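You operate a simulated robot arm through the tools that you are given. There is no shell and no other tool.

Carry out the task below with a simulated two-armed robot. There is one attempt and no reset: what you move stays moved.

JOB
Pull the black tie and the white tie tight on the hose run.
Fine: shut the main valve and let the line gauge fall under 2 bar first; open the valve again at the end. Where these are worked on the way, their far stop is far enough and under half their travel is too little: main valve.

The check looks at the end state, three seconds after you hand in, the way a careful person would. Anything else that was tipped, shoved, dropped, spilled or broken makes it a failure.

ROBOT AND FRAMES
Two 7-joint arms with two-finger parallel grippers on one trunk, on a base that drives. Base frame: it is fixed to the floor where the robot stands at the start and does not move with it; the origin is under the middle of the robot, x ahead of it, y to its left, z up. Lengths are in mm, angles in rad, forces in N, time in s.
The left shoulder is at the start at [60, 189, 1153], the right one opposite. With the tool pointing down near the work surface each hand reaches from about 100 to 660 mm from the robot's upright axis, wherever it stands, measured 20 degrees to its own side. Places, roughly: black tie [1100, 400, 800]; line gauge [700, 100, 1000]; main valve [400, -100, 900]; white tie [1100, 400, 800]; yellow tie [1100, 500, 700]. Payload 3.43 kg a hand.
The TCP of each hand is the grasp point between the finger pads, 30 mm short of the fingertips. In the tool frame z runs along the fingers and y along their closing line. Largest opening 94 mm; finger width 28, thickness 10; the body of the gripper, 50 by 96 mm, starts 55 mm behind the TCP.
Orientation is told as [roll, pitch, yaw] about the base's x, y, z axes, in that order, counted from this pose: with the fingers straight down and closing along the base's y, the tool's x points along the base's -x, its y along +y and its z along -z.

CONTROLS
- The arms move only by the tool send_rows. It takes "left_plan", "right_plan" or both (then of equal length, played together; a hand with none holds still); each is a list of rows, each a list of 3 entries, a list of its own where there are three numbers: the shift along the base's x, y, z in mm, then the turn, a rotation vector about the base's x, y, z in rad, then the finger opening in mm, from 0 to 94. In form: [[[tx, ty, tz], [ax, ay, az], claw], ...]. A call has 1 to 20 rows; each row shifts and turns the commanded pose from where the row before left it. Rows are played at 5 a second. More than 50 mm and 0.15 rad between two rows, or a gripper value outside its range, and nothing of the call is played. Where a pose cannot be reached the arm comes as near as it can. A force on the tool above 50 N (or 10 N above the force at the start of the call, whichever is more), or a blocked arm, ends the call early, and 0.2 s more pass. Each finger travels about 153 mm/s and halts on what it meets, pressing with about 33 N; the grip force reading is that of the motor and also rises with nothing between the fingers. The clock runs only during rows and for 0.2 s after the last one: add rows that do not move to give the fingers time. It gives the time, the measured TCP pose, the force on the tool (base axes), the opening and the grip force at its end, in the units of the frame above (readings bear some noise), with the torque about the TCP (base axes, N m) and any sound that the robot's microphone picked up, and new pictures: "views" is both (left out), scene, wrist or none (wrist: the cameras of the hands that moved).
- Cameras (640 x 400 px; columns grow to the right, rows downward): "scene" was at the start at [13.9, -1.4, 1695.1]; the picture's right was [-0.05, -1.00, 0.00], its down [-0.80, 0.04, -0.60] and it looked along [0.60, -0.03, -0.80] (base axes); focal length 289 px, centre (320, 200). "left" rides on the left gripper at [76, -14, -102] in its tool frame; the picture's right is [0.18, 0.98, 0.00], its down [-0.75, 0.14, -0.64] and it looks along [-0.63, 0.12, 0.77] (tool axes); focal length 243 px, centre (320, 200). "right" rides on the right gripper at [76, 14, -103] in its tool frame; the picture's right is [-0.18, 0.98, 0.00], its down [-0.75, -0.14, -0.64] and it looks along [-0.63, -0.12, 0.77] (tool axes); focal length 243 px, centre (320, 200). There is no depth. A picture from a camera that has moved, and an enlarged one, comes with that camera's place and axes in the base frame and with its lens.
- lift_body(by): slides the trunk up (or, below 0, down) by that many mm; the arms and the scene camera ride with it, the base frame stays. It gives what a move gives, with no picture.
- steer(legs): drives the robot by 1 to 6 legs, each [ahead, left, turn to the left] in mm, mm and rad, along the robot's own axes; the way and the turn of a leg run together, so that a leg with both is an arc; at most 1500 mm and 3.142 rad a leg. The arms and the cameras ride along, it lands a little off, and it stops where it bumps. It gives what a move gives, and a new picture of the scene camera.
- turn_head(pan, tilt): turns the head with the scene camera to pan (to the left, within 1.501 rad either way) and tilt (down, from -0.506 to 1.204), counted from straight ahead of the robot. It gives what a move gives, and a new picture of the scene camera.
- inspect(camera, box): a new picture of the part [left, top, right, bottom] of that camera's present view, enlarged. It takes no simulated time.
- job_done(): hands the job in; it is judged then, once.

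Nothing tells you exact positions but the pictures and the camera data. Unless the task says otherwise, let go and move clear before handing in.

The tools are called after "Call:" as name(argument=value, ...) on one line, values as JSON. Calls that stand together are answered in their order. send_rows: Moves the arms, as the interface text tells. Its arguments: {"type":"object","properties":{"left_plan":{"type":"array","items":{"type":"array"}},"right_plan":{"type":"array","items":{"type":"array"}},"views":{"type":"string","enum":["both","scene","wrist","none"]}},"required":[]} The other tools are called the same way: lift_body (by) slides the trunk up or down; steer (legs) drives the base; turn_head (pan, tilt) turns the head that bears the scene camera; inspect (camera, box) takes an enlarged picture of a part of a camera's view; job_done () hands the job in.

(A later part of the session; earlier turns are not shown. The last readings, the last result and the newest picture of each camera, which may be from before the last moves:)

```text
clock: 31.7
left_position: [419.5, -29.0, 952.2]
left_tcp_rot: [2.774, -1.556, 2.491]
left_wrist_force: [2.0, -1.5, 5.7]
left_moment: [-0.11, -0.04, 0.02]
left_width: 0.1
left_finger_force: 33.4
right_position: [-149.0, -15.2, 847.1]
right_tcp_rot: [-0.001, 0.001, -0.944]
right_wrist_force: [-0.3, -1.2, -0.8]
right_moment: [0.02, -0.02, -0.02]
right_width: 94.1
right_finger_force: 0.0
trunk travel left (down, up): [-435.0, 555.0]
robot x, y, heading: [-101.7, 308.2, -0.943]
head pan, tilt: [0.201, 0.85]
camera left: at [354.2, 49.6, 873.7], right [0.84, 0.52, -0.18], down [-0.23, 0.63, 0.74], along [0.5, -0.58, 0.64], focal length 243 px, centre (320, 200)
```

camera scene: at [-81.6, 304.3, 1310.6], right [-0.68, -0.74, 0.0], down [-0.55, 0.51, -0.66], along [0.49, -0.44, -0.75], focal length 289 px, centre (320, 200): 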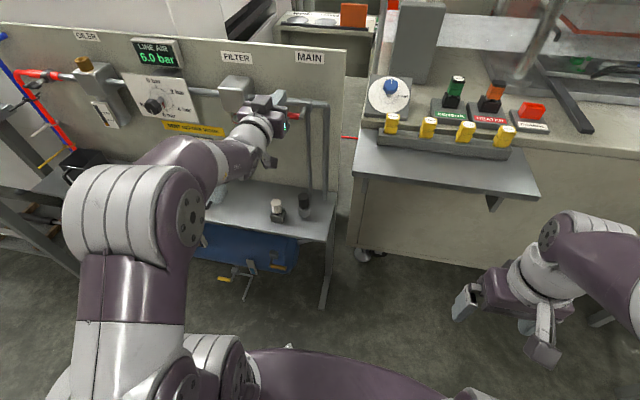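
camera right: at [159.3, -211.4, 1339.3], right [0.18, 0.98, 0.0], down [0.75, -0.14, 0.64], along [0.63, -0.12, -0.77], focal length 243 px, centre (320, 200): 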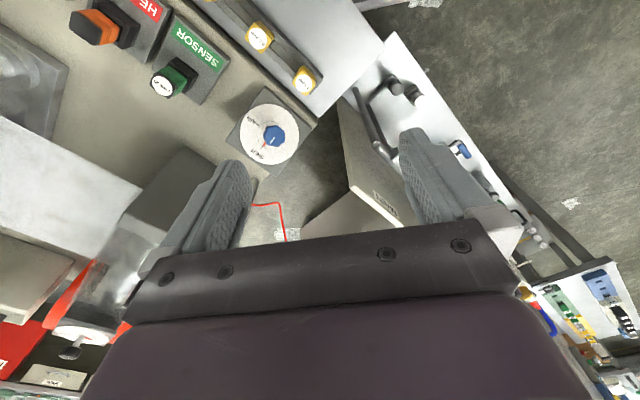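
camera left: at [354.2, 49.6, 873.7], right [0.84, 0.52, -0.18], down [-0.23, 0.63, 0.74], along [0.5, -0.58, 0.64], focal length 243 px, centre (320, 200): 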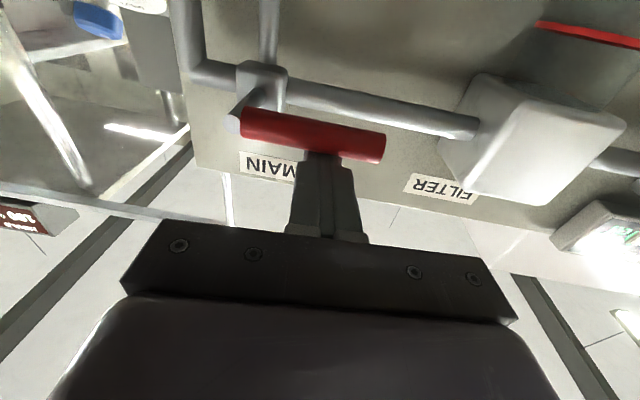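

I have contact with the top of the lever at z 952. Next I'll push it down a little and see whether it gives.

Call:
send_rows(left_plan=[[[1.2, 0.9, -8], [0, 0, 0], 0], [[1.2, 0.9, -8], [0, 0, 0], 0], [[1.2, 0.9, -8], [0, 0, 0], 0]], views="wrist")

```text
clock: 32.3
left_position: [421.0, -28.3, 950.6]
left_tcp_rot: [2.9, -1.519, 2.359]
left_wrist_force: [-3.9, 0.4, 12.5]
left_moment: [-0.16, -0.02, -0.2]
left_width: 0.2
left_finger_force: 32.9
right_position: [-150.3, -15.0, 845.1]
right_tcp_rot: [0.0, -0.002, -0.941]
right_wrist_force: [0.4, 0.5, 0.9]
right_moment: [-0.03, -0.03, -0.01]
right_width: 94.0
right_finger_force: 0.0
trunk travel left (down, up): [-435.0, 555.0]
robot x, y, heading: [-106.2, 306.8, -0.946]
head pan, tilt: [0.201, 0.85]
stopped in row 3 (left hand): the force on the tool passed its limit at 56 N (the readings are from after the stop); the commanded pose is now the measured one
camera left: at [357.7, 47.8, 869.5], right [0.84, 0.51, -0.17], down [-0.24, 0.65, 0.72], along [0.48, -0.57, 0.67], focal length 243 px, centre (320, 200)
```

left: 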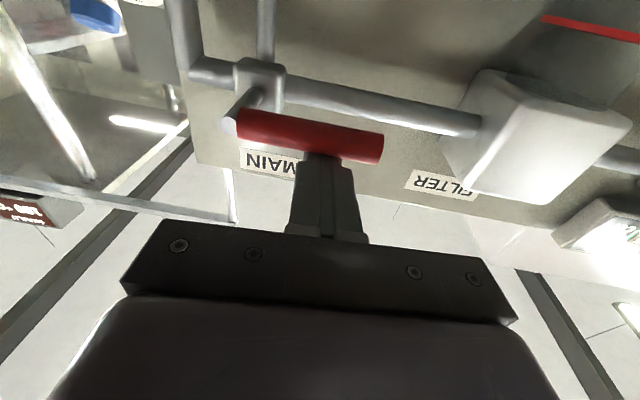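

The lever is against a stop going downward (over 50 N, no motion), so it must swing up. I'll go around its tip and come in underneath.

Call:
send_rows(left_plan=[[[0, 0, 14], [0, 0, 0], 0], [[26, 19, 0], [0, 0, 0], 0], [[26, 19, 0], [0, 0, 0], 0], [[0, 0, -24], [0, 0, 0], 0], [[0, 0, -24], [0, 0, 0], 0], [[0, 0, -22], [0, 0, 0], 0]], views="both")

```text
clock: 33.7
left_position: [474.0, 9.0, 890.0]
left_tcp_rot: [2.91, -1.528, 2.353]
left_wrist_force: [-0.2, -0.8, -0.4]
left_moment: [0.02, 0.02, -0.01]
left_width: 0.0
left_finger_force: 32.6
right_position: [-150.0, -15.3, 846.2]
right_tcp_rot: [-0.001, 0.0, -0.942]
right_wrist_force: [-0.2, 0.4, 0.7]
right_moment: [0.0, 0.02, -0.02]
right_width: 94.0
right_finger_force: 0.0
trunk travel left (down, up): [-435.0, 555.0]
robot x, y, heading: [-105.3, 308.7, -0.942]
head pan, tilt: [0.201, 0.85]
camera scene: at [-82.0, 305.1, 1310.6], right [-0.68, -0.74, 0.0], down [-0.55, 0.51, -0.66], along [0.49, -0.45, -0.75], focal length 289 px, centre (320, 200)
camera left: at [410.9, 85.9, 810.0], right [0.84, 0.51, -0.17], down [-0.24, 0.64, 0.73], along [0.48, -0.57, 0.66], focal length 243 px, centre (320, 200)
```

scene: 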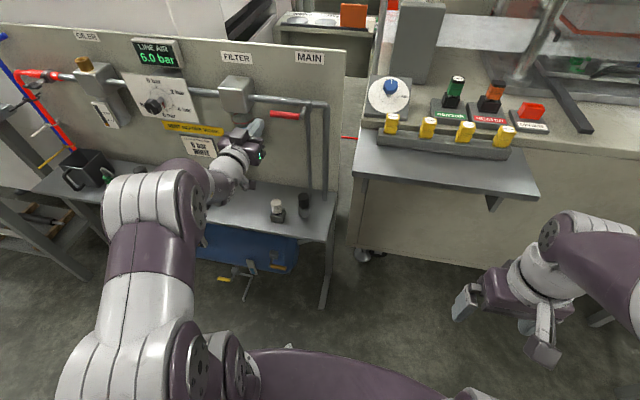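
left: 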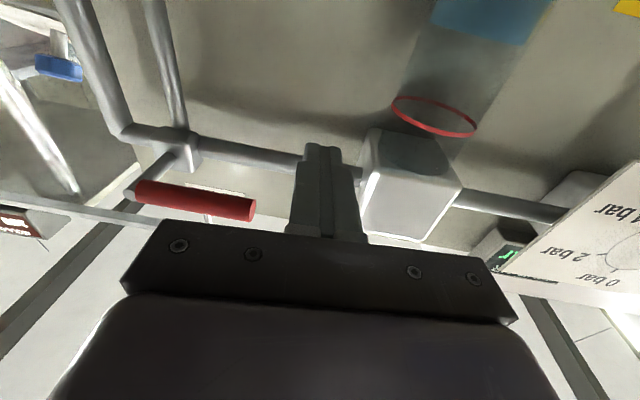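

The hand is beyond the lever tip and below it. I'll slide in under the lever and push it up along its arc.

Call:
send_rows(left_plan=[[[-26, -19.2, 0], [0, 0, 0], 0], [[-26, -19.2, 0], [0, 0, 0], 0], [[0, 0, 14], [0, 0, 0], 0], [[0, 0, 12], [0, 0, 0], 0], [[1.6, 1.2, 12], [0, 0, 0], 0], [[0.8, 0.6, 12], [0, 0, 0], 0]], views="both")

```text
clock: 35.1
left_position: [425.2, -27.1, 941.4]
left_tcp_rot: [2.907, -1.528, 2.354]
left_wrist_force: [-0.1, -0.6, 0.4]
left_moment: [-0.03, -0.02, 0.03]
left_width: 0.0
left_finger_force: 33.1
right_position: [-148.7, -16.1, 846.7]
right_tcp_rot: [0.001, 0.001, -0.942]
right_wrist_force: [-0.8, 0.7, -0.5]
right_moment: [0.02, -0.01, 0.03]
right_width: 94.0
right_finger_force: 0.1
trunk travel left (down, up): [-435.0, 555.0]
robot x, y, heading: [-105.6, 306.4, -0.942]
head pan, tilt: [0.201, 0.85]
camera scene: at [-82.3, 305.2, 1310.6], right [-0.68, -0.74, 0.0], down [-0.55, 0.51, -0.66], along [0.49, -0.45, -0.75], focal length 289 px, centre (320, 200)
camera left: at [361.1, 49.1, 861.1], right [0.84, 0.51, -0.17], down [-0.24, 0.64, 0.73], along [0.48, -0.57, 0.66], focal length 243 px, centre (320, 200)
```

scene: 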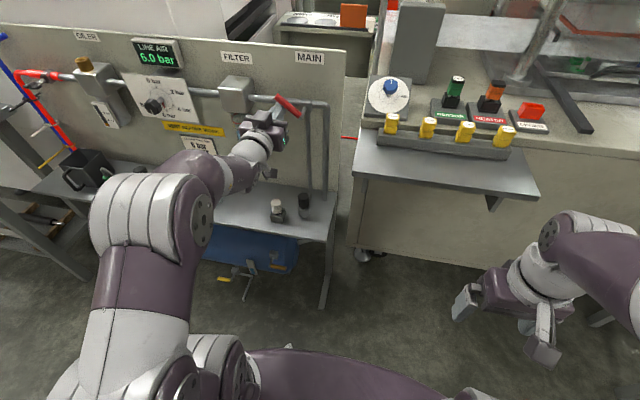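
left: 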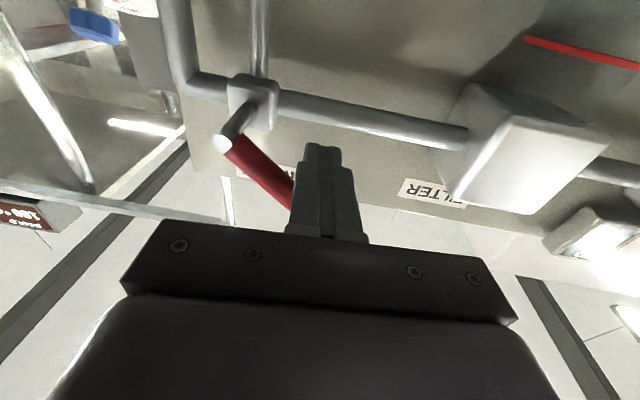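

The lever is swinging up at about 40°. I'll follow the arc on to its far stop.

Call:
send_rows(left_plan=[[[-2.4, -1.8, 8], [0, 0, 0], 0], [[-4.8, -3.6, 12], [0, 0, 0], 0], [[-8.1, -5.9, 10], [0, 0, 0], 0], [[-9.7, -7.1, 7], [0, 0, 0], 0], [[-6.4, -4.7, 2], [0, 0, 0], 0], [[-4, -3, 0], [0, 0, 0], 0], [[-4, -3, 0], [0, 0, 0], 0]], views="both")

Call:
inspect(camera="scene", box=[120, 30, 360, 180])

```text
clock: 36.7
left_position: [402.9, -44.9, 980.8]
left_tcp_rot: [2.883, -1.531, 2.374]
left_wrist_force: [0.1, 0.1, -0.2]
left_moment: [0.01, 0.03, 0.04]
left_width: 0.0
left_finger_force: 33.3
left hand out of reach, approached as far as the arm can: row 4, 5, 6, 7
right_position: [-149.8, -16.3, 845.3]
right_tcp_rot: [0.001, 0.0, -0.943]
right_wrist_force: [0.7, -0.2, -0.6]
right_moment: [-0.02, 0.0, 0.04]
right_width: 93.9
right_finger_force: 0.0
trunk travel left (down, up): [-435.0, 555.0]
robot x, y, heading: [-103.0, 307.0, -0.939]
head pan, tilt: [0.201, 0.85]
camera scene: at [-82.3, 305.2, 1310.6], right [-0.68, -0.74, 0.0], down [-0.55, 0.51, -0.66], along [0.49, -0.45, -0.75], focal length 289 px, centre (320, 200)
camera left: at [339.6, 31.5, 901.3], right [0.85, 0.5, -0.17], down [-0.23, 0.64, 0.73], along [0.48, -0.58, 0.66], focal length 243 px, centre (320, 200)
```

scene: 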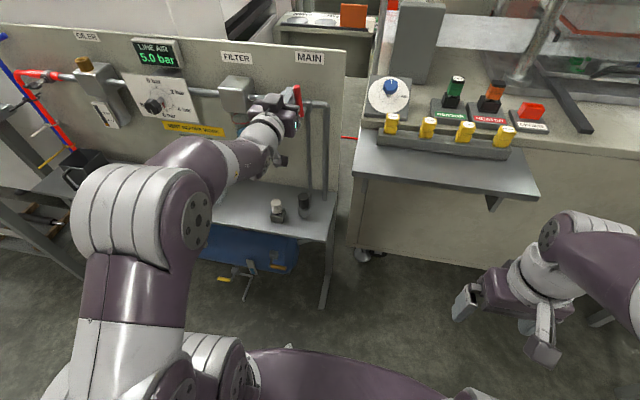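
left: 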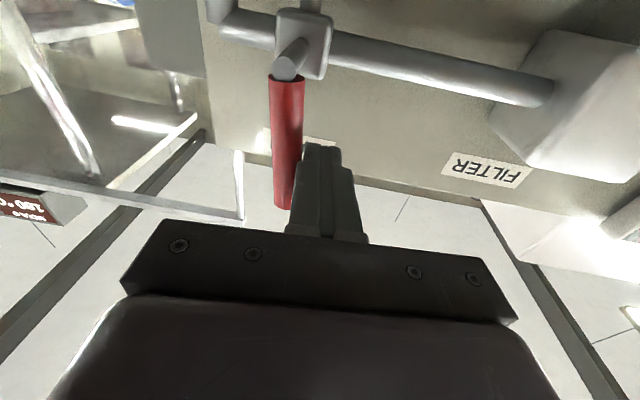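

```text
2.67 times, centred on (240, 105) of scene
camera zoom: at [-82.3, 305.2, 1310.6], right [-0.68, -0.74, 0.0], down [-0.55, 0.51, -0.66], along [0.49, -0.45, -0.75], focal length 770 px, centre (533, 453)
```

zoom: 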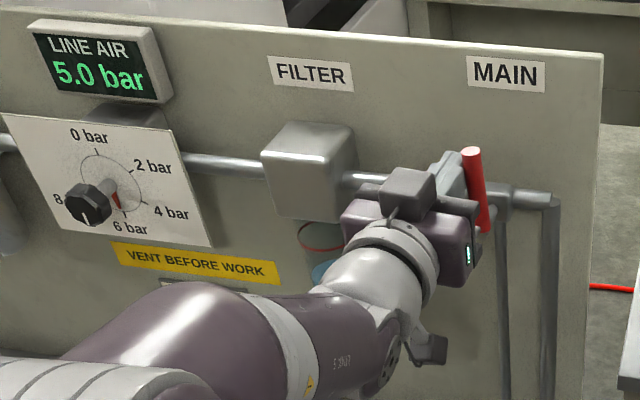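

The gauge is already falling (5.0 bar) and the lever stands nearly upright. I'll nudge the last few millimetres with the base to bring it against the stop.

Call:
steer(legs=[[0, -8, 0]])

Call:
inspect(camera="scene", box=[120, 30, 360, 180])

Call:
inspect(camera="left", box=[0, 0, 640, 400])

```text
clock: 37.4
left_position: [397.5, -48.9, 981.6]
left_tcp_rot: [2.923, -1.531, 2.336]
left_wrist_force: [6.3, 3.1, 1.9]
left_moment: [-0.06, 0.03, 0.1]
left_width: 0.0
left_finger_force: 33.3
right_position: [-154.7, -19.5, 846.9]
right_tcp_rot: [-0.002, -0.001, -0.943]
right_wrist_force: [0.4, 0.8, -0.7]
right_moment: [-0.01, 0.0, 0.0]
right_width: 93.8
right_finger_force: 0.2
trunk travel left (down, up): [-435.0, 555.0]
robot x, y, heading: [-111.8, 299.0, -0.949]
head pan, tilt: [0.201, 0.85]
camera scene: at [-87.7, 301.4, 1310.6], right [-0.68, -0.74, 0.0], down [-0.55, 0.51, -0.66], along [0.49, -0.45, -0.75], focal length 289 px, centre (320, 200)
```

scene: 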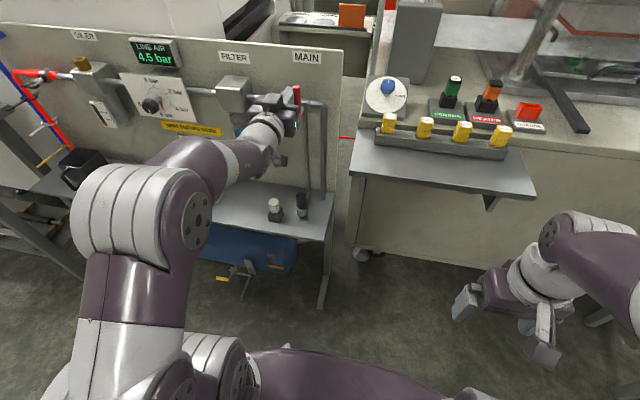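

```text
2.67 times, centred on (240, 105) of scene
camera zoom: at [-87.7, 301.4, 1310.6], right [-0.68, -0.74, 0.0], down [-0.55, 0.51, -0.66], along [0.49, -0.45, -0.75], focal length 770 px, centre (533, 453)
```

zoom: 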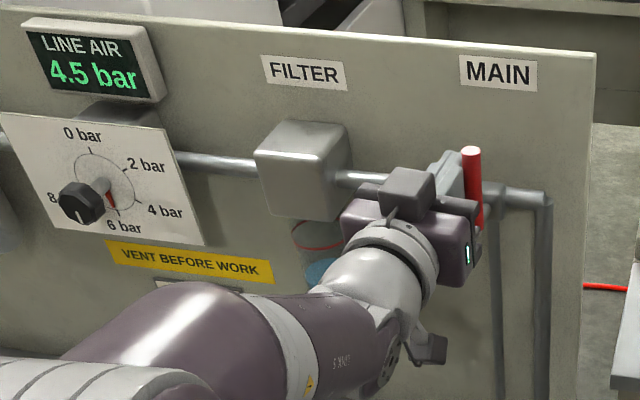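

```text
1.00 times, centred on (320, 200) of left (not enlarged: the box is as wide or as high as the picture)
camera zoom: at [334.2, 27.7, 901.3], right [0.85, 0.5, -0.18], down [-0.23, 0.64, 0.73], along [0.48, -0.58, 0.66], focal length 243 px, centre (320, 200)
```

zoom: 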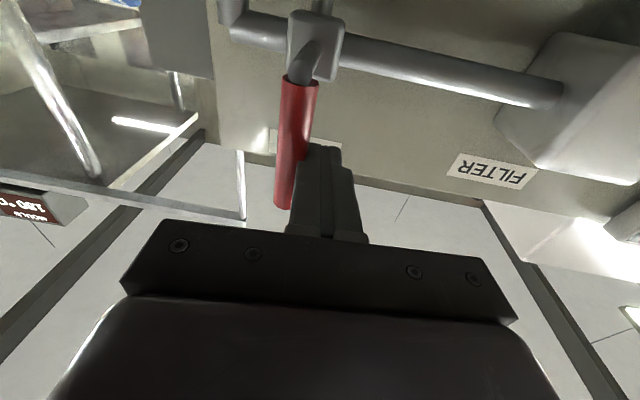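

Contact at the stop is about 6 N and the gauge is at 4.5 bar and falling. I'll ease off the lever, back away and watch the gauge.

Call:
send_rows(left_plan=[[[8, 6, 0], [0, 0, 0], 0], [[8, 6, 0], [0, 0, 0], 0], [[-6, 8, 0], [0, 0, 0], 0]], views="none")

Call:
steer(legs=[[-250, 0, 0]])

Call:
inspect(camera="scene", box=[120, 0, 360, 150])

```text
clock: 38.2
left_position: [406.5, -29.3, 982.7]
left_tcp_rot: [2.89, -1.532, 2.367]
left_wrist_force: [-0.6, 0.4, -0.4]
left_moment: [0.03, 0.0, -0.05]
left_width: 0.0
left_finger_force: 32.5
right_position: [-155.9, -20.7, 845.5]
right_tcp_rot: [0.0, 0.0, -0.942]
right_wrist_force: [-0.3, 0.6, -0.7]
right_moment: [0.03, 0.01, 0.02]
right_width: 94.3
right_finger_force: 0.1
trunk travel left (down, up): [-435.0, 555.0]
robot x, y, heading: [-111.6, 307.8, -0.945]
head pan, tilt: [0.201, 0.85]
```

```text
clock: 40.0
left_position: [260.5, 174.2, 982.7]
left_tcp_rot: [2.897, -1.531, 2.363]
left_wrist_force: [0.6, 0.5, 0.3]
left_moment: [-0.01, 0.02, 0.04]
left_width: 0.1
left_finger_force: 32.8
right_position: [-302.0, 182.0, 845.9]
right_tcp_rot: [0.002, 0.0, -0.939]
right_wrist_force: [-1.4, 0.1, 0.9]
right_moment: [-0.01, 0.0, 0.01]
right_width: 94.3
right_finger_force: 0.0
trunk travel left (down, up): [-435.0, 555.0]
robot x, y, heading: [-259.4, 504.8, -0.938]
head pan, tilt: [0.201, 0.85]
camera scene: at [-236.4, 503.4, 1310.6], right [-0.67, -0.74, 0.0], down [-0.55, 0.51, -0.66], along [0.49, -0.45, -0.75], focal length 289 px, centre (320, 200)
```

scene: 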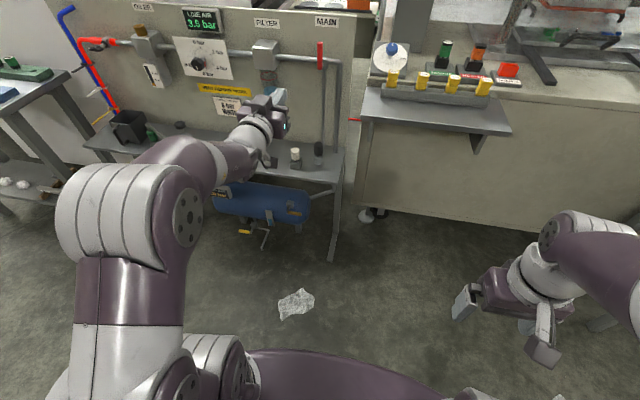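

```text
2.67 times, centred on (240, 75) of scene
camera zoom: at [-236.4, 503.4, 1310.6], right [-0.67, -0.74, 0.0], down [-0.55, 0.51, -0.66], along [0.49, -0.45, -0.75], focal length 770 px, centre (533, 533)
```

zoom: 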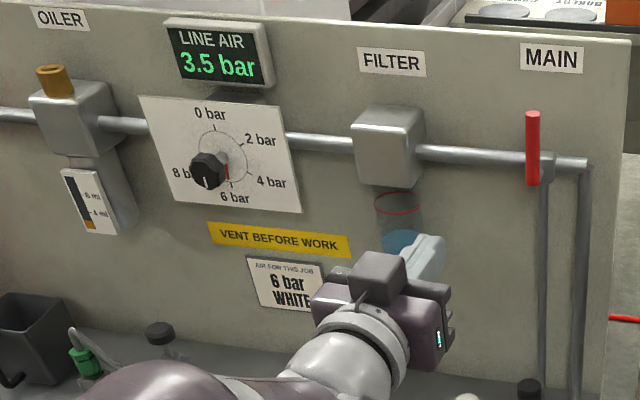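

The gauge reads 3.5 bar and keeps falling. I'll drive left along the panel toward the hose run while it bleeds.

Call:
steer(legs=[[0, 600, 0]])

Call:
turn_head(pan=0.25, tilt=0.65)

Call:
inspect(camera="scene", box=[180, 60, 500, 260])

```text
clock: 43.4
left_position: [746.5, 530.4, 981.1]
left_tcp_rot: [2.905, -1.531, 2.362]
left_wrist_force: [0.2, 0.0, 0.2]
left_moment: [0.02, 0.02, -0.02]
left_width: 0.2
left_finger_force: 32.9
right_position: [183.5, 536.0, 846.4]
right_tcp_rot: [-0.002, 0.0, -0.934]
right_wrist_force: [0.9, -0.2, 0.2]
right_moment: [0.02, -0.01, 0.0]
right_width: 94.3
right_finger_force: 0.0
trunk travel left (down, up): [-435.0, 555.0]
robot x, y, heading: [227.2, 860.3, -0.933]
head pan, tilt: [0.201, 0.85]
camera scene: at [247.9, 858.4, 1310.6], right [-0.67, -0.74, 0.0], down [-0.56, 0.5, -0.66], along [0.49, -0.44, -0.75], focal length 289 px, centre (320, 200)
```

scene: 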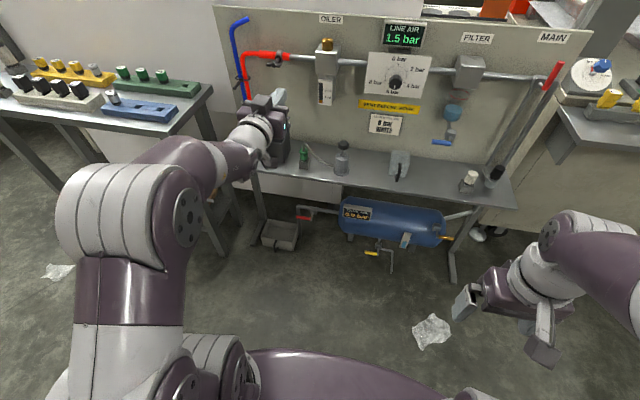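

```text
clock: 44.2
left_position: [745.3, 530.9, 981.3]
left_tcp_rot: [2.893, -1.531, 2.373]
left_wrist_force: [0.4, -1.3, 1.4]
left_moment: [-0.04, -0.03, 0.0]
left_width: 0.1
left_finger_force: 33.0
right_position: [184.0, 536.0, 846.9]
right_tcp_rot: [0.0, 0.001, -0.934]
right_wrist_force: [0.2, -0.7, 0.5]
right_moment: [0.03, 0.0, 0.01]
right_width: 94.0
right_finger_force: 0.1
trunk travel left (down, up): [-435.0, 555.0]
robot x, y, heading: [223.6, 863.7, -0.936]
head pan, tilt: [0.25, 0.649]
camera scene: at [256.6, 855.5, 1327.2], right [-0.63, -0.78, 0.0], down [-0.47, 0.38, -0.8], along [0.62, -0.5, -0.61], focal length 289 px, centre (320, 200)
```

scene: 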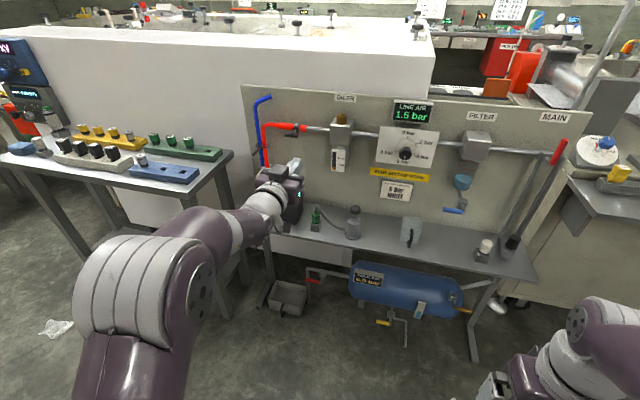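

```text
2.00 times, centred on (340, 160) of scene
camera zoom: at [256.6, 855.5, 1327.2], right [-0.63, -0.78, 0.0], down [-0.47, 0.38, -0.8], along [0.62, -0.5, -0.61], focal length 578 px, centre (280, 280)
```

zoom: 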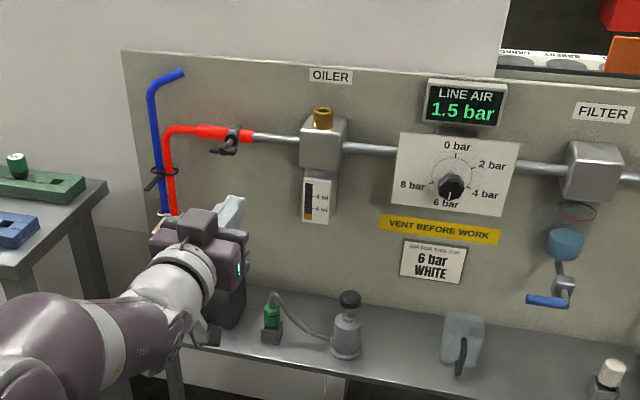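

The line gauge is at 1.5 bar, so working on the ties is now allowed. I'll move a little further left so my hand doesn't hide the ties.

Call:
steer(legs=[[0, 170, 0]])

Call:
inspect(camera="scene", box=[260, 70, 420, 250])

Call:
inspect(camera="left", box=[0, 0, 640, 400])

```text
clock: 45.6
left_position: [882.4, 632.2, 981.7]
left_tcp_rot: [2.92, -1.532, 2.346]
left_wrist_force: [-0.2, 0.4, 0.2]
left_moment: [0.02, -0.03, -0.02]
left_width: 0.1
left_finger_force: 33.4
right_position: [320.5, 637.8, 845.6]
right_tcp_rot: [-0.002, 0.001, -0.933]
right_wrist_force: [0.2, -0.3, 0.2]
right_moment: [-0.02, 0.02, -0.01]
right_width: 94.1
right_finger_force: 0.0
trunk travel left (down, up): [-435.0, 555.0]
robot x, y, heading: [367.4, 960.2, -0.93]
head pan, tilt: [0.25, 0.649]
camera scene: at [394.4, 957.3, 1327.2], right [-0.63, -0.77, 0.0], down [-0.47, 0.38, -0.8], along [0.62, -0.5, -0.6], focal length 289 px, centre (320, 200)
```

scene: 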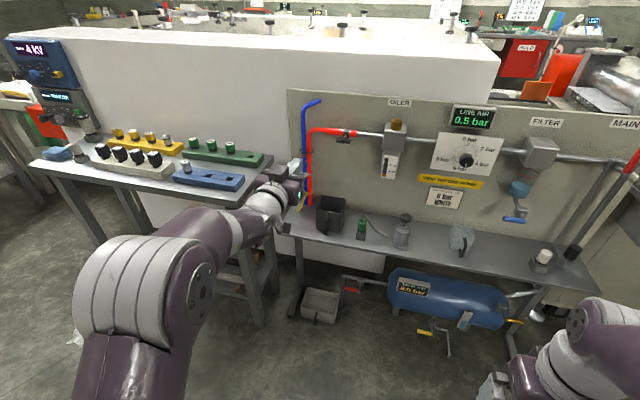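

```text
2.22 times, centred on (340, 160) of scene
camera zoom: at [394.4, 957.3, 1327.2], right [-0.63, -0.77, 0.0], down [-0.47, 0.38, -0.8], along [0.62, -0.5, -0.6], focal length 642 px, centre (276, 289)
```

zoom: 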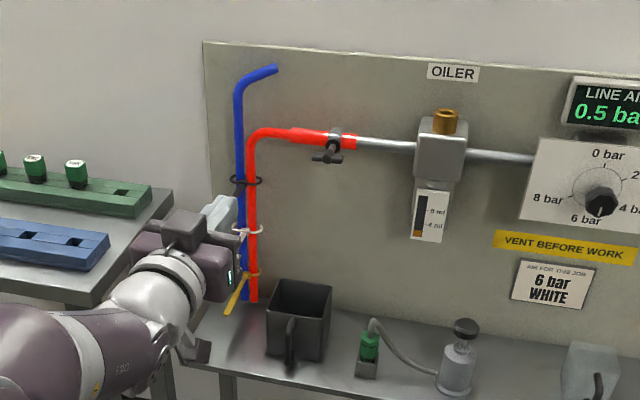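

```text
1.00 times, centred on (320, 200) of left (not enlarged: the box is as wide or as high as the picture)
camera zoom: at [819.0, 709.2, 901.2], right [0.84, 0.51, -0.18], down [-0.24, 0.64, 0.73], along [0.49, -0.57, 0.66], focal length 243 px, centre (320, 200)
```

zoom: 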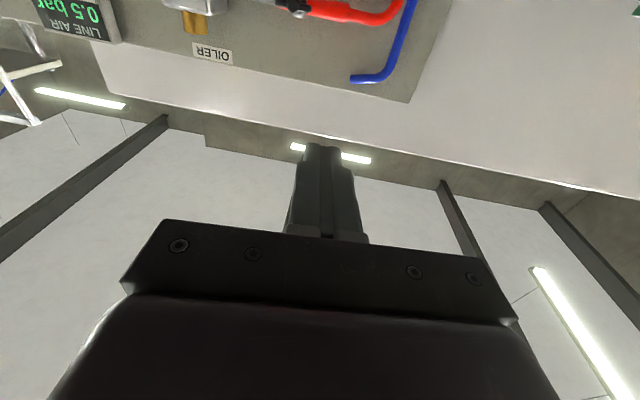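

The black tie sits high, the white one in the middle and the yellow one low. I'll zoom further, and move the left hand aside to see the tails.

Call:
send_rows(left_plan=[[[-18, 24, 0], [0, 0, 0], 0], [[-18, 24, 0], [0, 0, 0], 0], [[0, 0, -35], [0, 0, 0], 0], [[0, 0, -35], [0, 0, 0], 0], [[0, 0, -35], [0, 0, 0], 0], [[0, 0, -35], [0, 0, 0], 0]], views="both")

Call:
inspect(camera="scene", box=[265, 130, 345, 230])

```text
clock: 47.0
left_position: [871.2, 635.4, 872.6]
left_tcp_rot: [2.875, -1.534, 2.39]
left_wrist_force: [-0.2, -0.1, 0.1]
left_moment: [-0.04, 0.0, 0.0]
left_width: 0.1
left_finger_force: 33.0
left hand out of reach, approached as far as the arm can: row 3, 4, 5, 6
right_position: [320.4, 637.2, 845.7]
right_tcp_rot: [-0.001, -0.001, -0.934]
right_wrist_force: [0.4, 1.2, 0.0]
right_moment: [0.03, 0.02, 0.0]
right_width: 94.0
right_finger_force: 0.1
trunk travel left (down, up): [-435.0, 555.0]
robot x, y, heading: [362.8, 964.5, -0.928]
head pan, tilt: [0.25, 0.649]
camera scene: at [393.6, 956.3, 1327.2], right [-0.63, -0.77, 0.0], down [-0.47, 0.38, -0.8], along [0.62, -0.5, -0.6], focal length 289 px, centre (320, 200)
camera left: at [807.3, 712.5, 791.4], right [0.84, 0.51, -0.17], down [-0.24, 0.64, 0.73], along [0.49, -0.57, 0.66], focal length 243 px, centre (320, 200)
```

scene: 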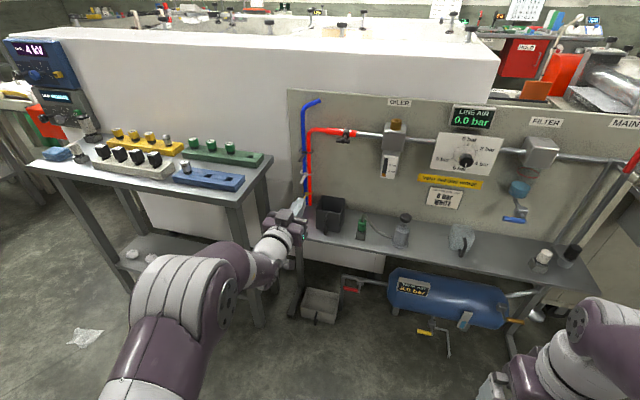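
left: 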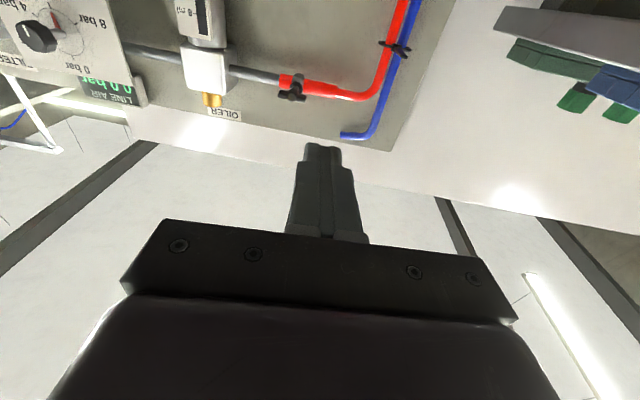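

```text
4.00 times, centred on (305, 180) of scene
camera zoom: at [393.6, 956.3, 1327.2], right [-0.63, -0.77, 0.0], down [-0.47, 0.38, -0.8], along [0.62, -0.5, -0.6], focal length 1156 px, centre (380, 280)
```

zoom: 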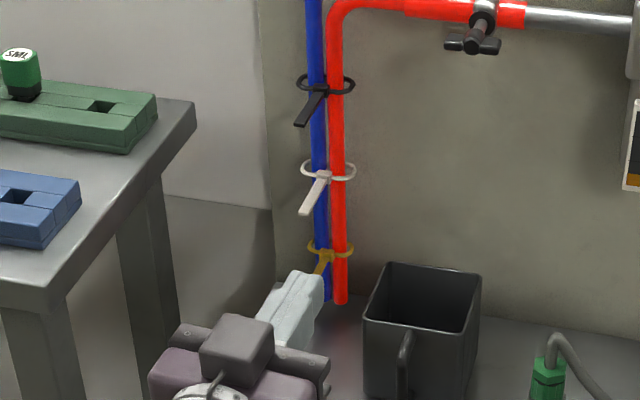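

The gauge is at 0.0 bar. The tie tails stick out horizontally from the hoses towards me: black near z 837 and white near z 745, with heads around [1155, 412]. I'll lower the trunk and raise the hand to the black tie's height, with its fingers open.

Call:
lift_body(by=-150)

Call:
send_rows(left_plan=[[[0, 0, 20], [0, 0, 0], 15], [[0, 0, 25], [0, 0, 0], 30], [[0, 0, 25], [0, 0, 0], 45], [[0, 0, 25], [0, 0, 0], 45], [[0, 0, 15], [0, 0, 0], 45]], views="both")

```text
clock: 48.8
left_position: [872.1, 636.1, 722.5]
left_tcp_rot: [2.874, -1.533, 2.392]
left_wrist_force: [0.2, 0.0, 0.4]
left_moment: [0.01, 0.01, -0.01]
left_width: 0.2
left_finger_force: 33.0
right_position: [318.9, 637.3, 696.6]
right_tcp_rot: [-0.001, 0.001, -0.934]
right_wrist_force: [0.7, 1.1, 0.3]
right_moment: [0.0, -0.03, 0.01]
right_width: 94.1
right_finger_force: 0.0
trunk travel left (down, up): [-285.0, 705.0]
robot x, y, heading: [362.8, 962.1, -0.929]
head pan, tilt: [0.25, 0.649]
```

```text
clock: 50.0
left_position: [871.1, 637.3, 832.4]
left_tcp_rot: [2.861, -1.533, 2.406]
left_wrist_force: [0.0, -0.2, -0.5]
left_moment: [0.0, 0.01, -0.01]
left_width: 45.2
left_finger_force: 0.0
right_position: [321.2, 638.1, 695.3]
right_tcp_rot: [0.0, 0.001, -0.934]
right_wrist_force: [0.7, 0.0, -0.5]
right_moment: [0.02, 0.01, 0.0]
right_width: 94.1
right_finger_force: 0.0
trunk travel left (down, up): [-285.0, 705.0]
robot x, y, heading: [362.7, 960.6, -0.932]
head pan, tilt: [0.25, 0.649]
camera scene: at [393.1, 956.6, 1177.2], right [-0.63, -0.77, 0.0], down [-0.47, 0.38, -0.8], along [0.62, -0.5, -0.6], focal length 289 px, centre (320, 200)
camera left: at [807.4, 713.3, 751.9], right [0.84, 0.51, -0.17], down [-0.24, 0.64, 0.73], along [0.49, -0.57, 0.66], focal length 243 px, centre (320, 200)
```

scene: 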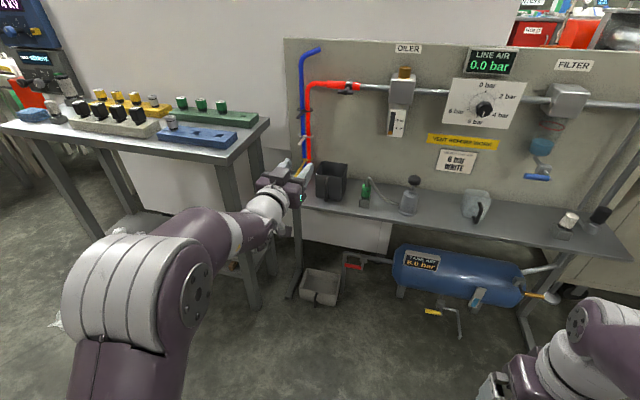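
left: 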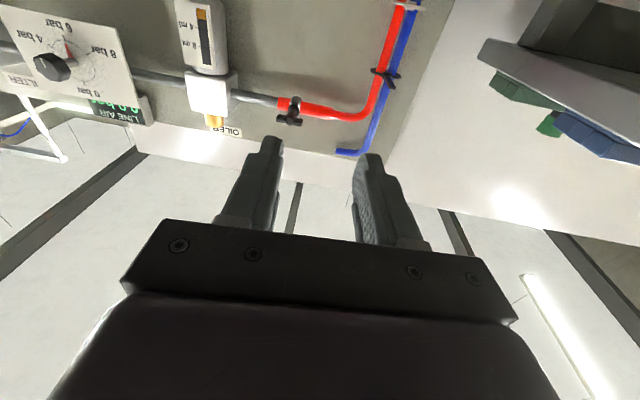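

I'll zoom both cameras onto the black tie to refine its position.

Call:
inspect(camera="left", box=[340, 0, 440, 160])

Call:
inspect(camera="scene", box=[280, 80, 360, 190])

```text
2.50 times, centred on (390, 80) of left
camera zoom: at [807.4, 713.3, 751.9], right [0.84, 0.51, -0.17], down [-0.24, 0.64, 0.73], along [0.49, -0.57, 0.66], focal length 606 px, centre (145, 500)
```

zoom: 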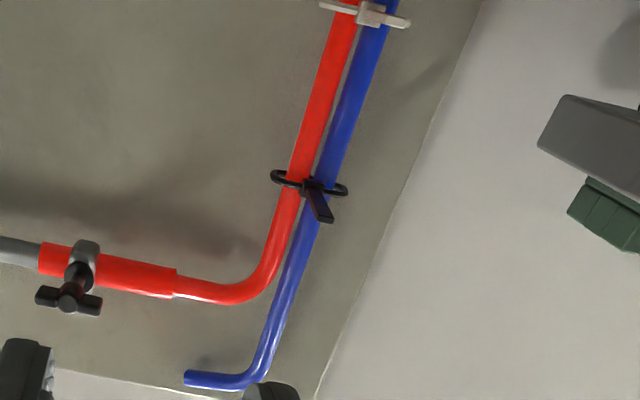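

```text
3.64 times, centred on (320, 135) of scene
camera zoom: at [393.1, 956.6, 1177.2], right [-0.63, -0.77, 0.0], down [-0.47, 0.38, -0.8], along [0.62, -0.5, -0.6], focal length 1050 px, centre (320, 436)
```

zoom: 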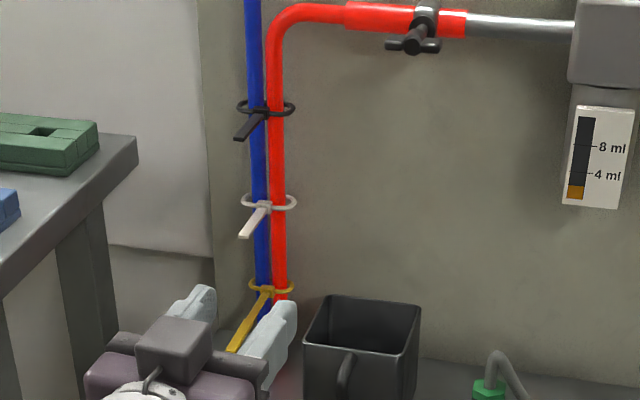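

Black tie: head near [1148, 410, 845], tail end near [1102, 470, 847]. I'll drive in to line the open fingers up just short of the tail.

Call:
steer(legs=[[195, 85, 0]])

Call:
send_rows(left_plan=[[[0, 0, 7], [0, 0, 0.035], 45], [[0, 0, 7], [0, 0, 0.035], 45]], views="both")

Call:
inspect(camera="scene", box=[240, 50, 380, 190])

```text
clock: 51.6
left_position: [1055.2, 527.3, 831.5]
left_tcp_rot: [2.876, -1.533, 2.388]
left_wrist_force: [-0.5, 0.0, 0.2]
left_moment: [-0.03, 0.03, -0.01]
left_width: 45.1
left_finger_force: 0.0
right_position: [503.9, 529.9, 696.5]
right_tcp_rot: [-0.001, 0.0, -0.934]
right_wrist_force: [-0.3, -0.2, 0.0]
right_moment: [-0.01, 0.01, 0.01]
right_width: 93.9
right_finger_force: 0.1
trunk travel left (down, up): [-285.0, 705.0]
robot x, y, heading: [548.4, 854.3, -0.932]
head pan, tilt: [0.25, 0.649]
camera scene: at [577.3, 849.2, 1177.2], right [-0.63, -0.77, 0.0], down [-0.47, 0.38, -0.8], along [0.62, -0.5, -0.6], focal length 289 px, centre (320, 200)
```

scene: 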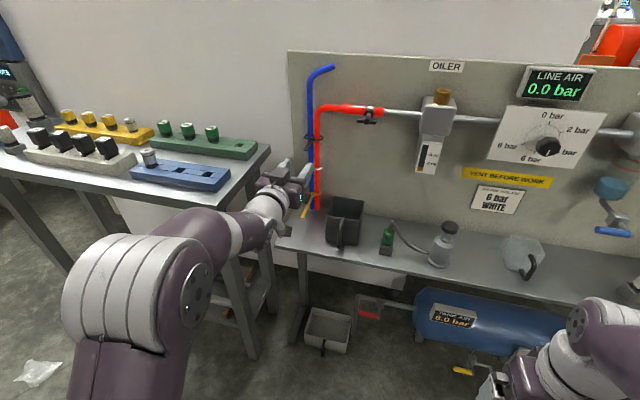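

```text
clock: 52.2
left_position: [1067.0, 540.1, 845.9]
left_tcp_rot: [2.845, -1.535, 2.483]
left_wrist_force: [-0.3, -0.5, 0.9]
left_moment: [0.01, -0.03, -0.02]
left_width: 45.0
left_finger_force: 0.1
left hand out of reach, approached as far as the arm can: row 2
right_position: [502.6, 530.0, 696.0]
right_tcp_rot: [0.0, 0.002, -0.935]
right_wrist_force: [0.4, 0.5, 0.0]
right_moment: [-0.01, -0.02, 0.01]
right_width: 94.1
right_finger_force: 0.1
trunk travel left (down, up): [-285.0, 705.0]
robot x, y, heading: [543.0, 851.8, -0.933]
head pan, tilt: [0.25, 0.649]
camera scene: at [576.9, 849.5, 1177.2], right [-0.63, -0.77, 0.0], down [-0.47, 0.38, -0.8], along [0.62, -0.5, -0.6], focal length 289 px, centre (320, 200)
camera left: at [998.5, 613.2, 765.8], right [0.81, 0.56, -0.17], down [-0.28, 0.62, 0.73], along [0.52, -0.54, 0.66], focal length 243 px, centre (320, 200)
```

scene: 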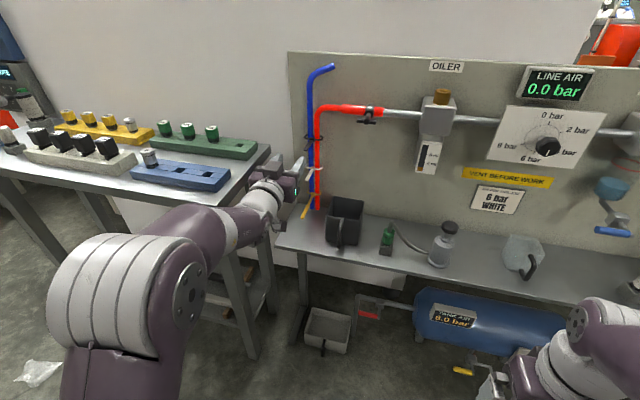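
left: 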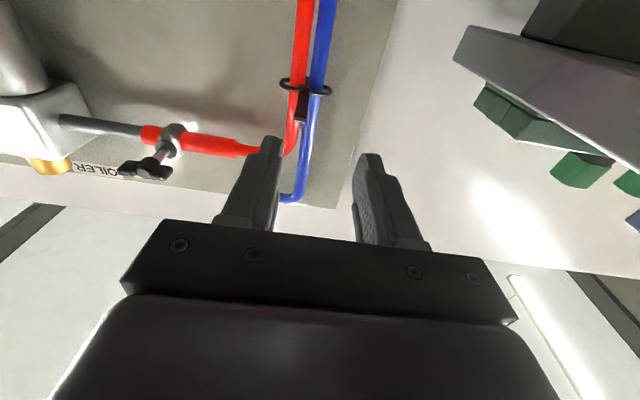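

```text
2.86 times, centred on (310, 120) of scene
camera zoom: at [576.9, 849.5, 1177.2], right [-0.63, -0.77, 0.0], down [-0.47, 0.38, -0.8], along [0.62, -0.5, -0.6], focal length 825 px, centre (349, 429)
```

zoom: 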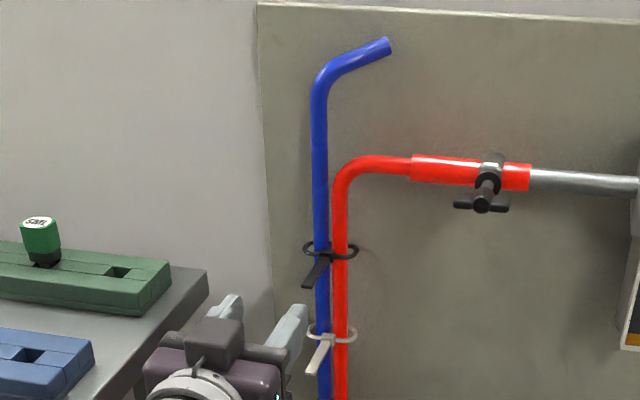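

The tail lines up a little to the right of my fingers. I'll creep the base forward with a small shift right, then check.

Call:
steer(legs=[[50, -13, 0]])

Call:
inspect(camera="left", box=[160, 0, 480, 240])

Call:
inspect(camera="scene", box=[240, 50, 380, 190])

```text
clock: 53.2
left_position: [1085.5, 492.6, 846.0]
left_tcp_rot: [2.845, -1.535, 2.481]
left_wrist_force: [-0.1, -0.4, 0.8]
left_moment: [0.04, 0.01, 0.03]
left_width: 45.1
left_finger_force: 0.0
right_position: [522.8, 482.2, 695.5]
right_tcp_rot: [0.0, 0.002, -0.936]
right_wrist_force: [0.4, 0.5, 0.4]
right_moment: [0.01, 0.0, 0.01]
right_width: 93.8
right_finger_force: 0.0
trunk travel left (down, up): [-285.0, 705.0]
robot x, y, heading: [564.2, 805.4, -0.933]
head pan, tilt: [0.25, 0.649]
camera scene: at [596.2, 800.8, 1177.2], right [-0.63, -0.77, 0.0], down [-0.47, 0.38, -0.8], along [0.62, -0.5, -0.61], focal length 289 px, centre (320, 200)
```

scene: 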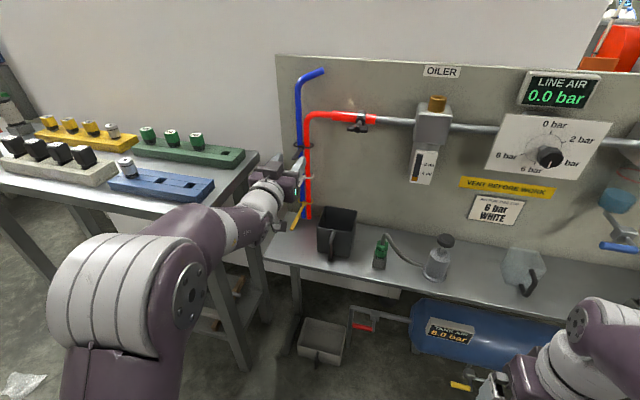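

```text
1.67 times, centred on (320, 120) of left
camera zoom: at [1017.7, 564.7, 765.6], right [0.81, 0.56, -0.17], down [-0.28, 0.62, 0.73], along [0.52, -0.54, 0.66], focal length 404 px, centre (320, 333)
```

zoom: 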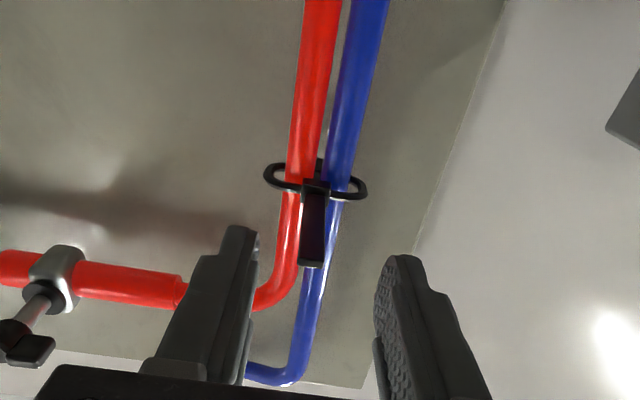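

```text
2.86 times, centred on (310, 120) of scene
camera zoom: at [596.2, 800.8, 1177.2], right [-0.63, -0.77, 0.0], down [-0.47, 0.38, -0.8], along [0.62, -0.5, -0.61], focal length 825 px, centre (349, 429)
```

zoom: 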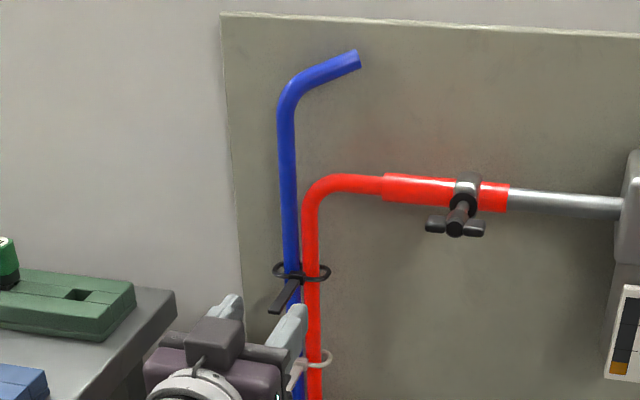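

The tail end is 27 mm ahead of the grasp point and at matching height. I'll advance with the arm so the fingers surround the tail.

Call:
send_rows(left_plan=[[[8.2, -13.4, -0.6], [0, 0, 0], 45], [[8.2, -13.4, -0.6], [0, 0, 0], 45], [[8.2, -13.4, -0.6], [0, 0, 0], 45]], views="both")

Call:
inspect(camera="left", box=[160, 0, 480, 240])

Call:
inspect(camera="scene", box=[240, 100, 380, 240])

```text
clock: 54.0
left_position: [1110.6, 451.0, 844.5]
left_tcp_rot: [2.854, -1.536, 2.474]
left_wrist_force: [0.2, -0.3, 0.0]
left_moment: [-0.03, 0.0, -0.02]
left_width: 45.1
left_finger_force: 0.1
right_position: [522.1, 481.8, 695.6]
right_tcp_rot: [0.0, 0.0, -0.935]
right_wrist_force: [0.1, -0.2, 0.5]
right_moment: [0.01, -0.02, 0.0]
right_width: 94.1
right_finger_force: 0.0
trunk travel left (down, up): [-285.0, 705.0]
robot x, y, heading: [570.2, 803.3, -0.937]
head pan, tilt: [0.25, 0.649]
camera scene: at [596.0, 801.4, 1177.2], right [-0.63, -0.77, 0.0], down [-0.47, 0.38, -0.8], along [0.62, -0.5, -0.6], focal length 289 px, centre (320, 200)
camera left: at [1042.1, 524.5, 764.1], right [0.81, 0.56, -0.17], down [-0.28, 0.62, 0.73], along [0.52, -0.54, 0.66], focal length 243 px, centre (320, 200)
```

scene: 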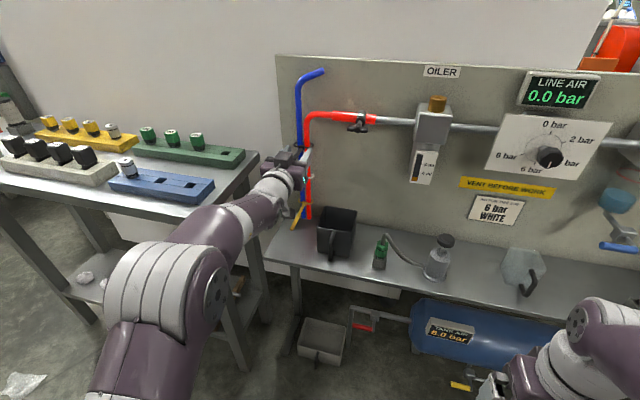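
left: 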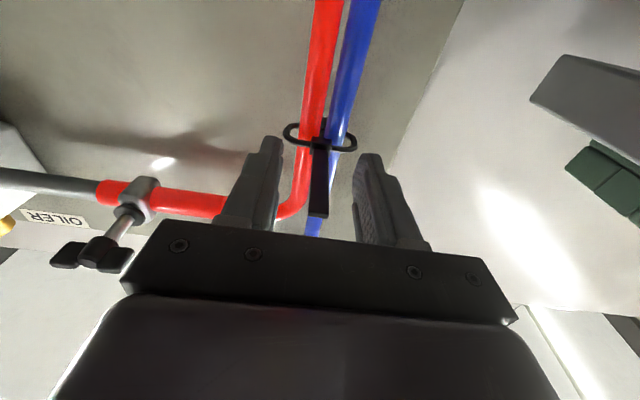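

```text
1.67 times, centred on (320, 120) of left
camera zoom: at [1042.1, 524.5, 764.1], right [0.81, 0.56, -0.17], down [-0.28, 0.62, 0.73], along [0.52, -0.54, 0.66], focal length 404 px, centre (320, 333)
```

zoom: 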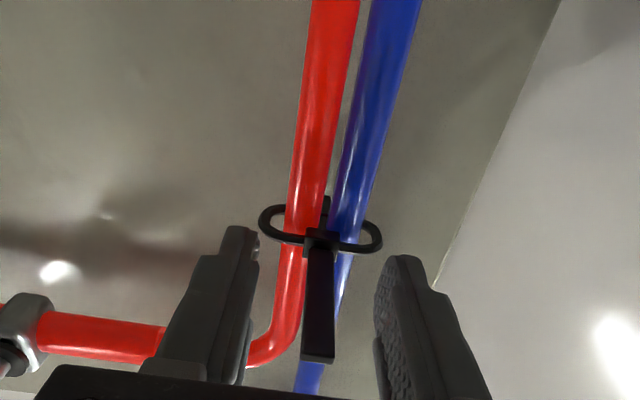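

```text
2.86 times, centred on (310, 170) of scene
camera zoom: at [596.0, 801.4, 1177.2], right [-0.63, -0.77, 0.0], down [-0.47, 0.38, -0.8], along [0.62, -0.5, -0.6], focal length 825 px, centre (349, 286)
```

zoom: 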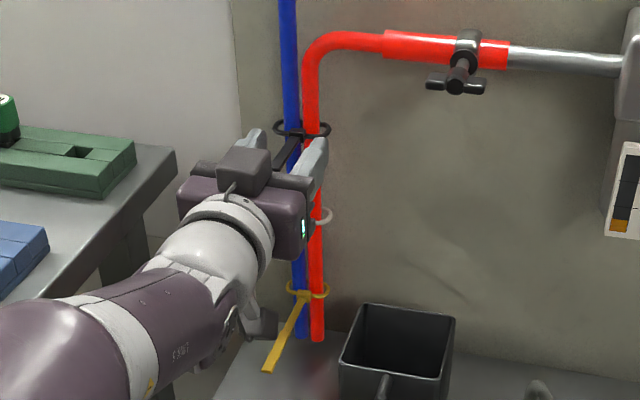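

The tail lies centred between the open fingers. I'll close on it.

Call:
send_rows(left_plan=[[[0, 0, 0], [0, 0, 0], 20], [[0, 0, 0], [0, 0, 0], 0], [[0, 0, 0], [0, 0, 0], 0], [[0, 0, 0], [0, 0, 0], 0]], views="wrist")

Call:
inspect(camera="left", box=[240, 80, 400, 240])

```text
clock: 55.0
left_position: [1110.1, 451.4, 843.9]
left_tcp_rot: [2.845, -1.536, 2.482]
left_wrist_force: [-1.8, -2.1, 0.3]
left_moment: [-0.01, 0.09, 1.46]
left_width: 8.8
left_finger_force: 43.0
right_position: [522.3, 482.3, 697.2]
right_tcp_rot: [0.0, 0.0, -0.935]
right_wrist_force: [-0.3, -0.2, 0.3]
right_moment: [-0.01, -0.01, -0.03]
right_width: 94.1
right_finger_force: 0.1
trunk travel left (down, up): [-285.0, 705.0]
robot x, y, heading: [562.2, 805.8, -0.936]
head pan, tilt: [0.25, 0.649]
camera left: at [1041.8, 524.4, 764.0], right [0.81, 0.56, -0.17], down [-0.28, 0.62, 0.73], along [0.52, -0.54, 0.66], focal length 243 px, centre (320, 200)
```

left: 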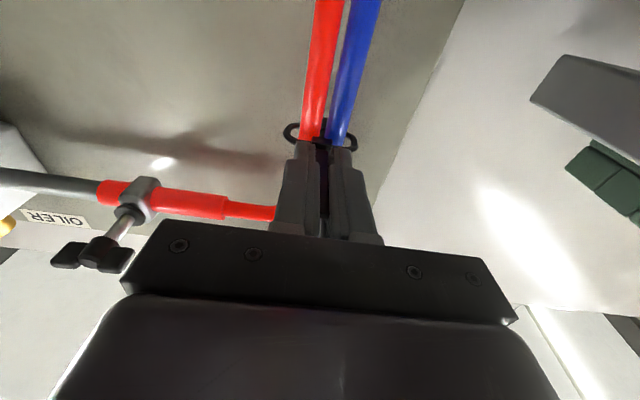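

```text
2.50 times, centred on (320, 160) of left
camera zoom: at [1041.8, 524.4, 764.0], right [0.81, 0.56, -0.17], down [-0.28, 0.62, 0.73], along [0.52, -0.54, 0.66], focal length 606 px, centre (320, 300)
```

zoom: 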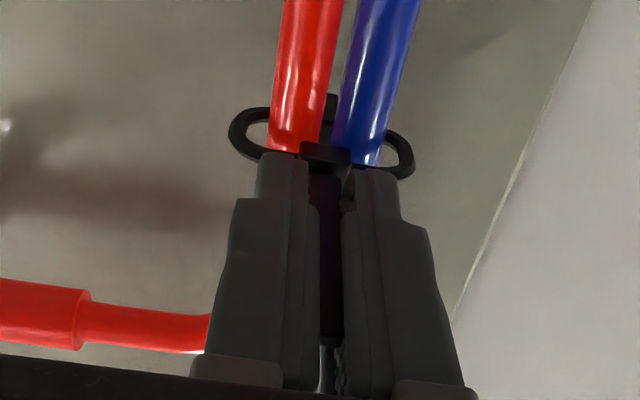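

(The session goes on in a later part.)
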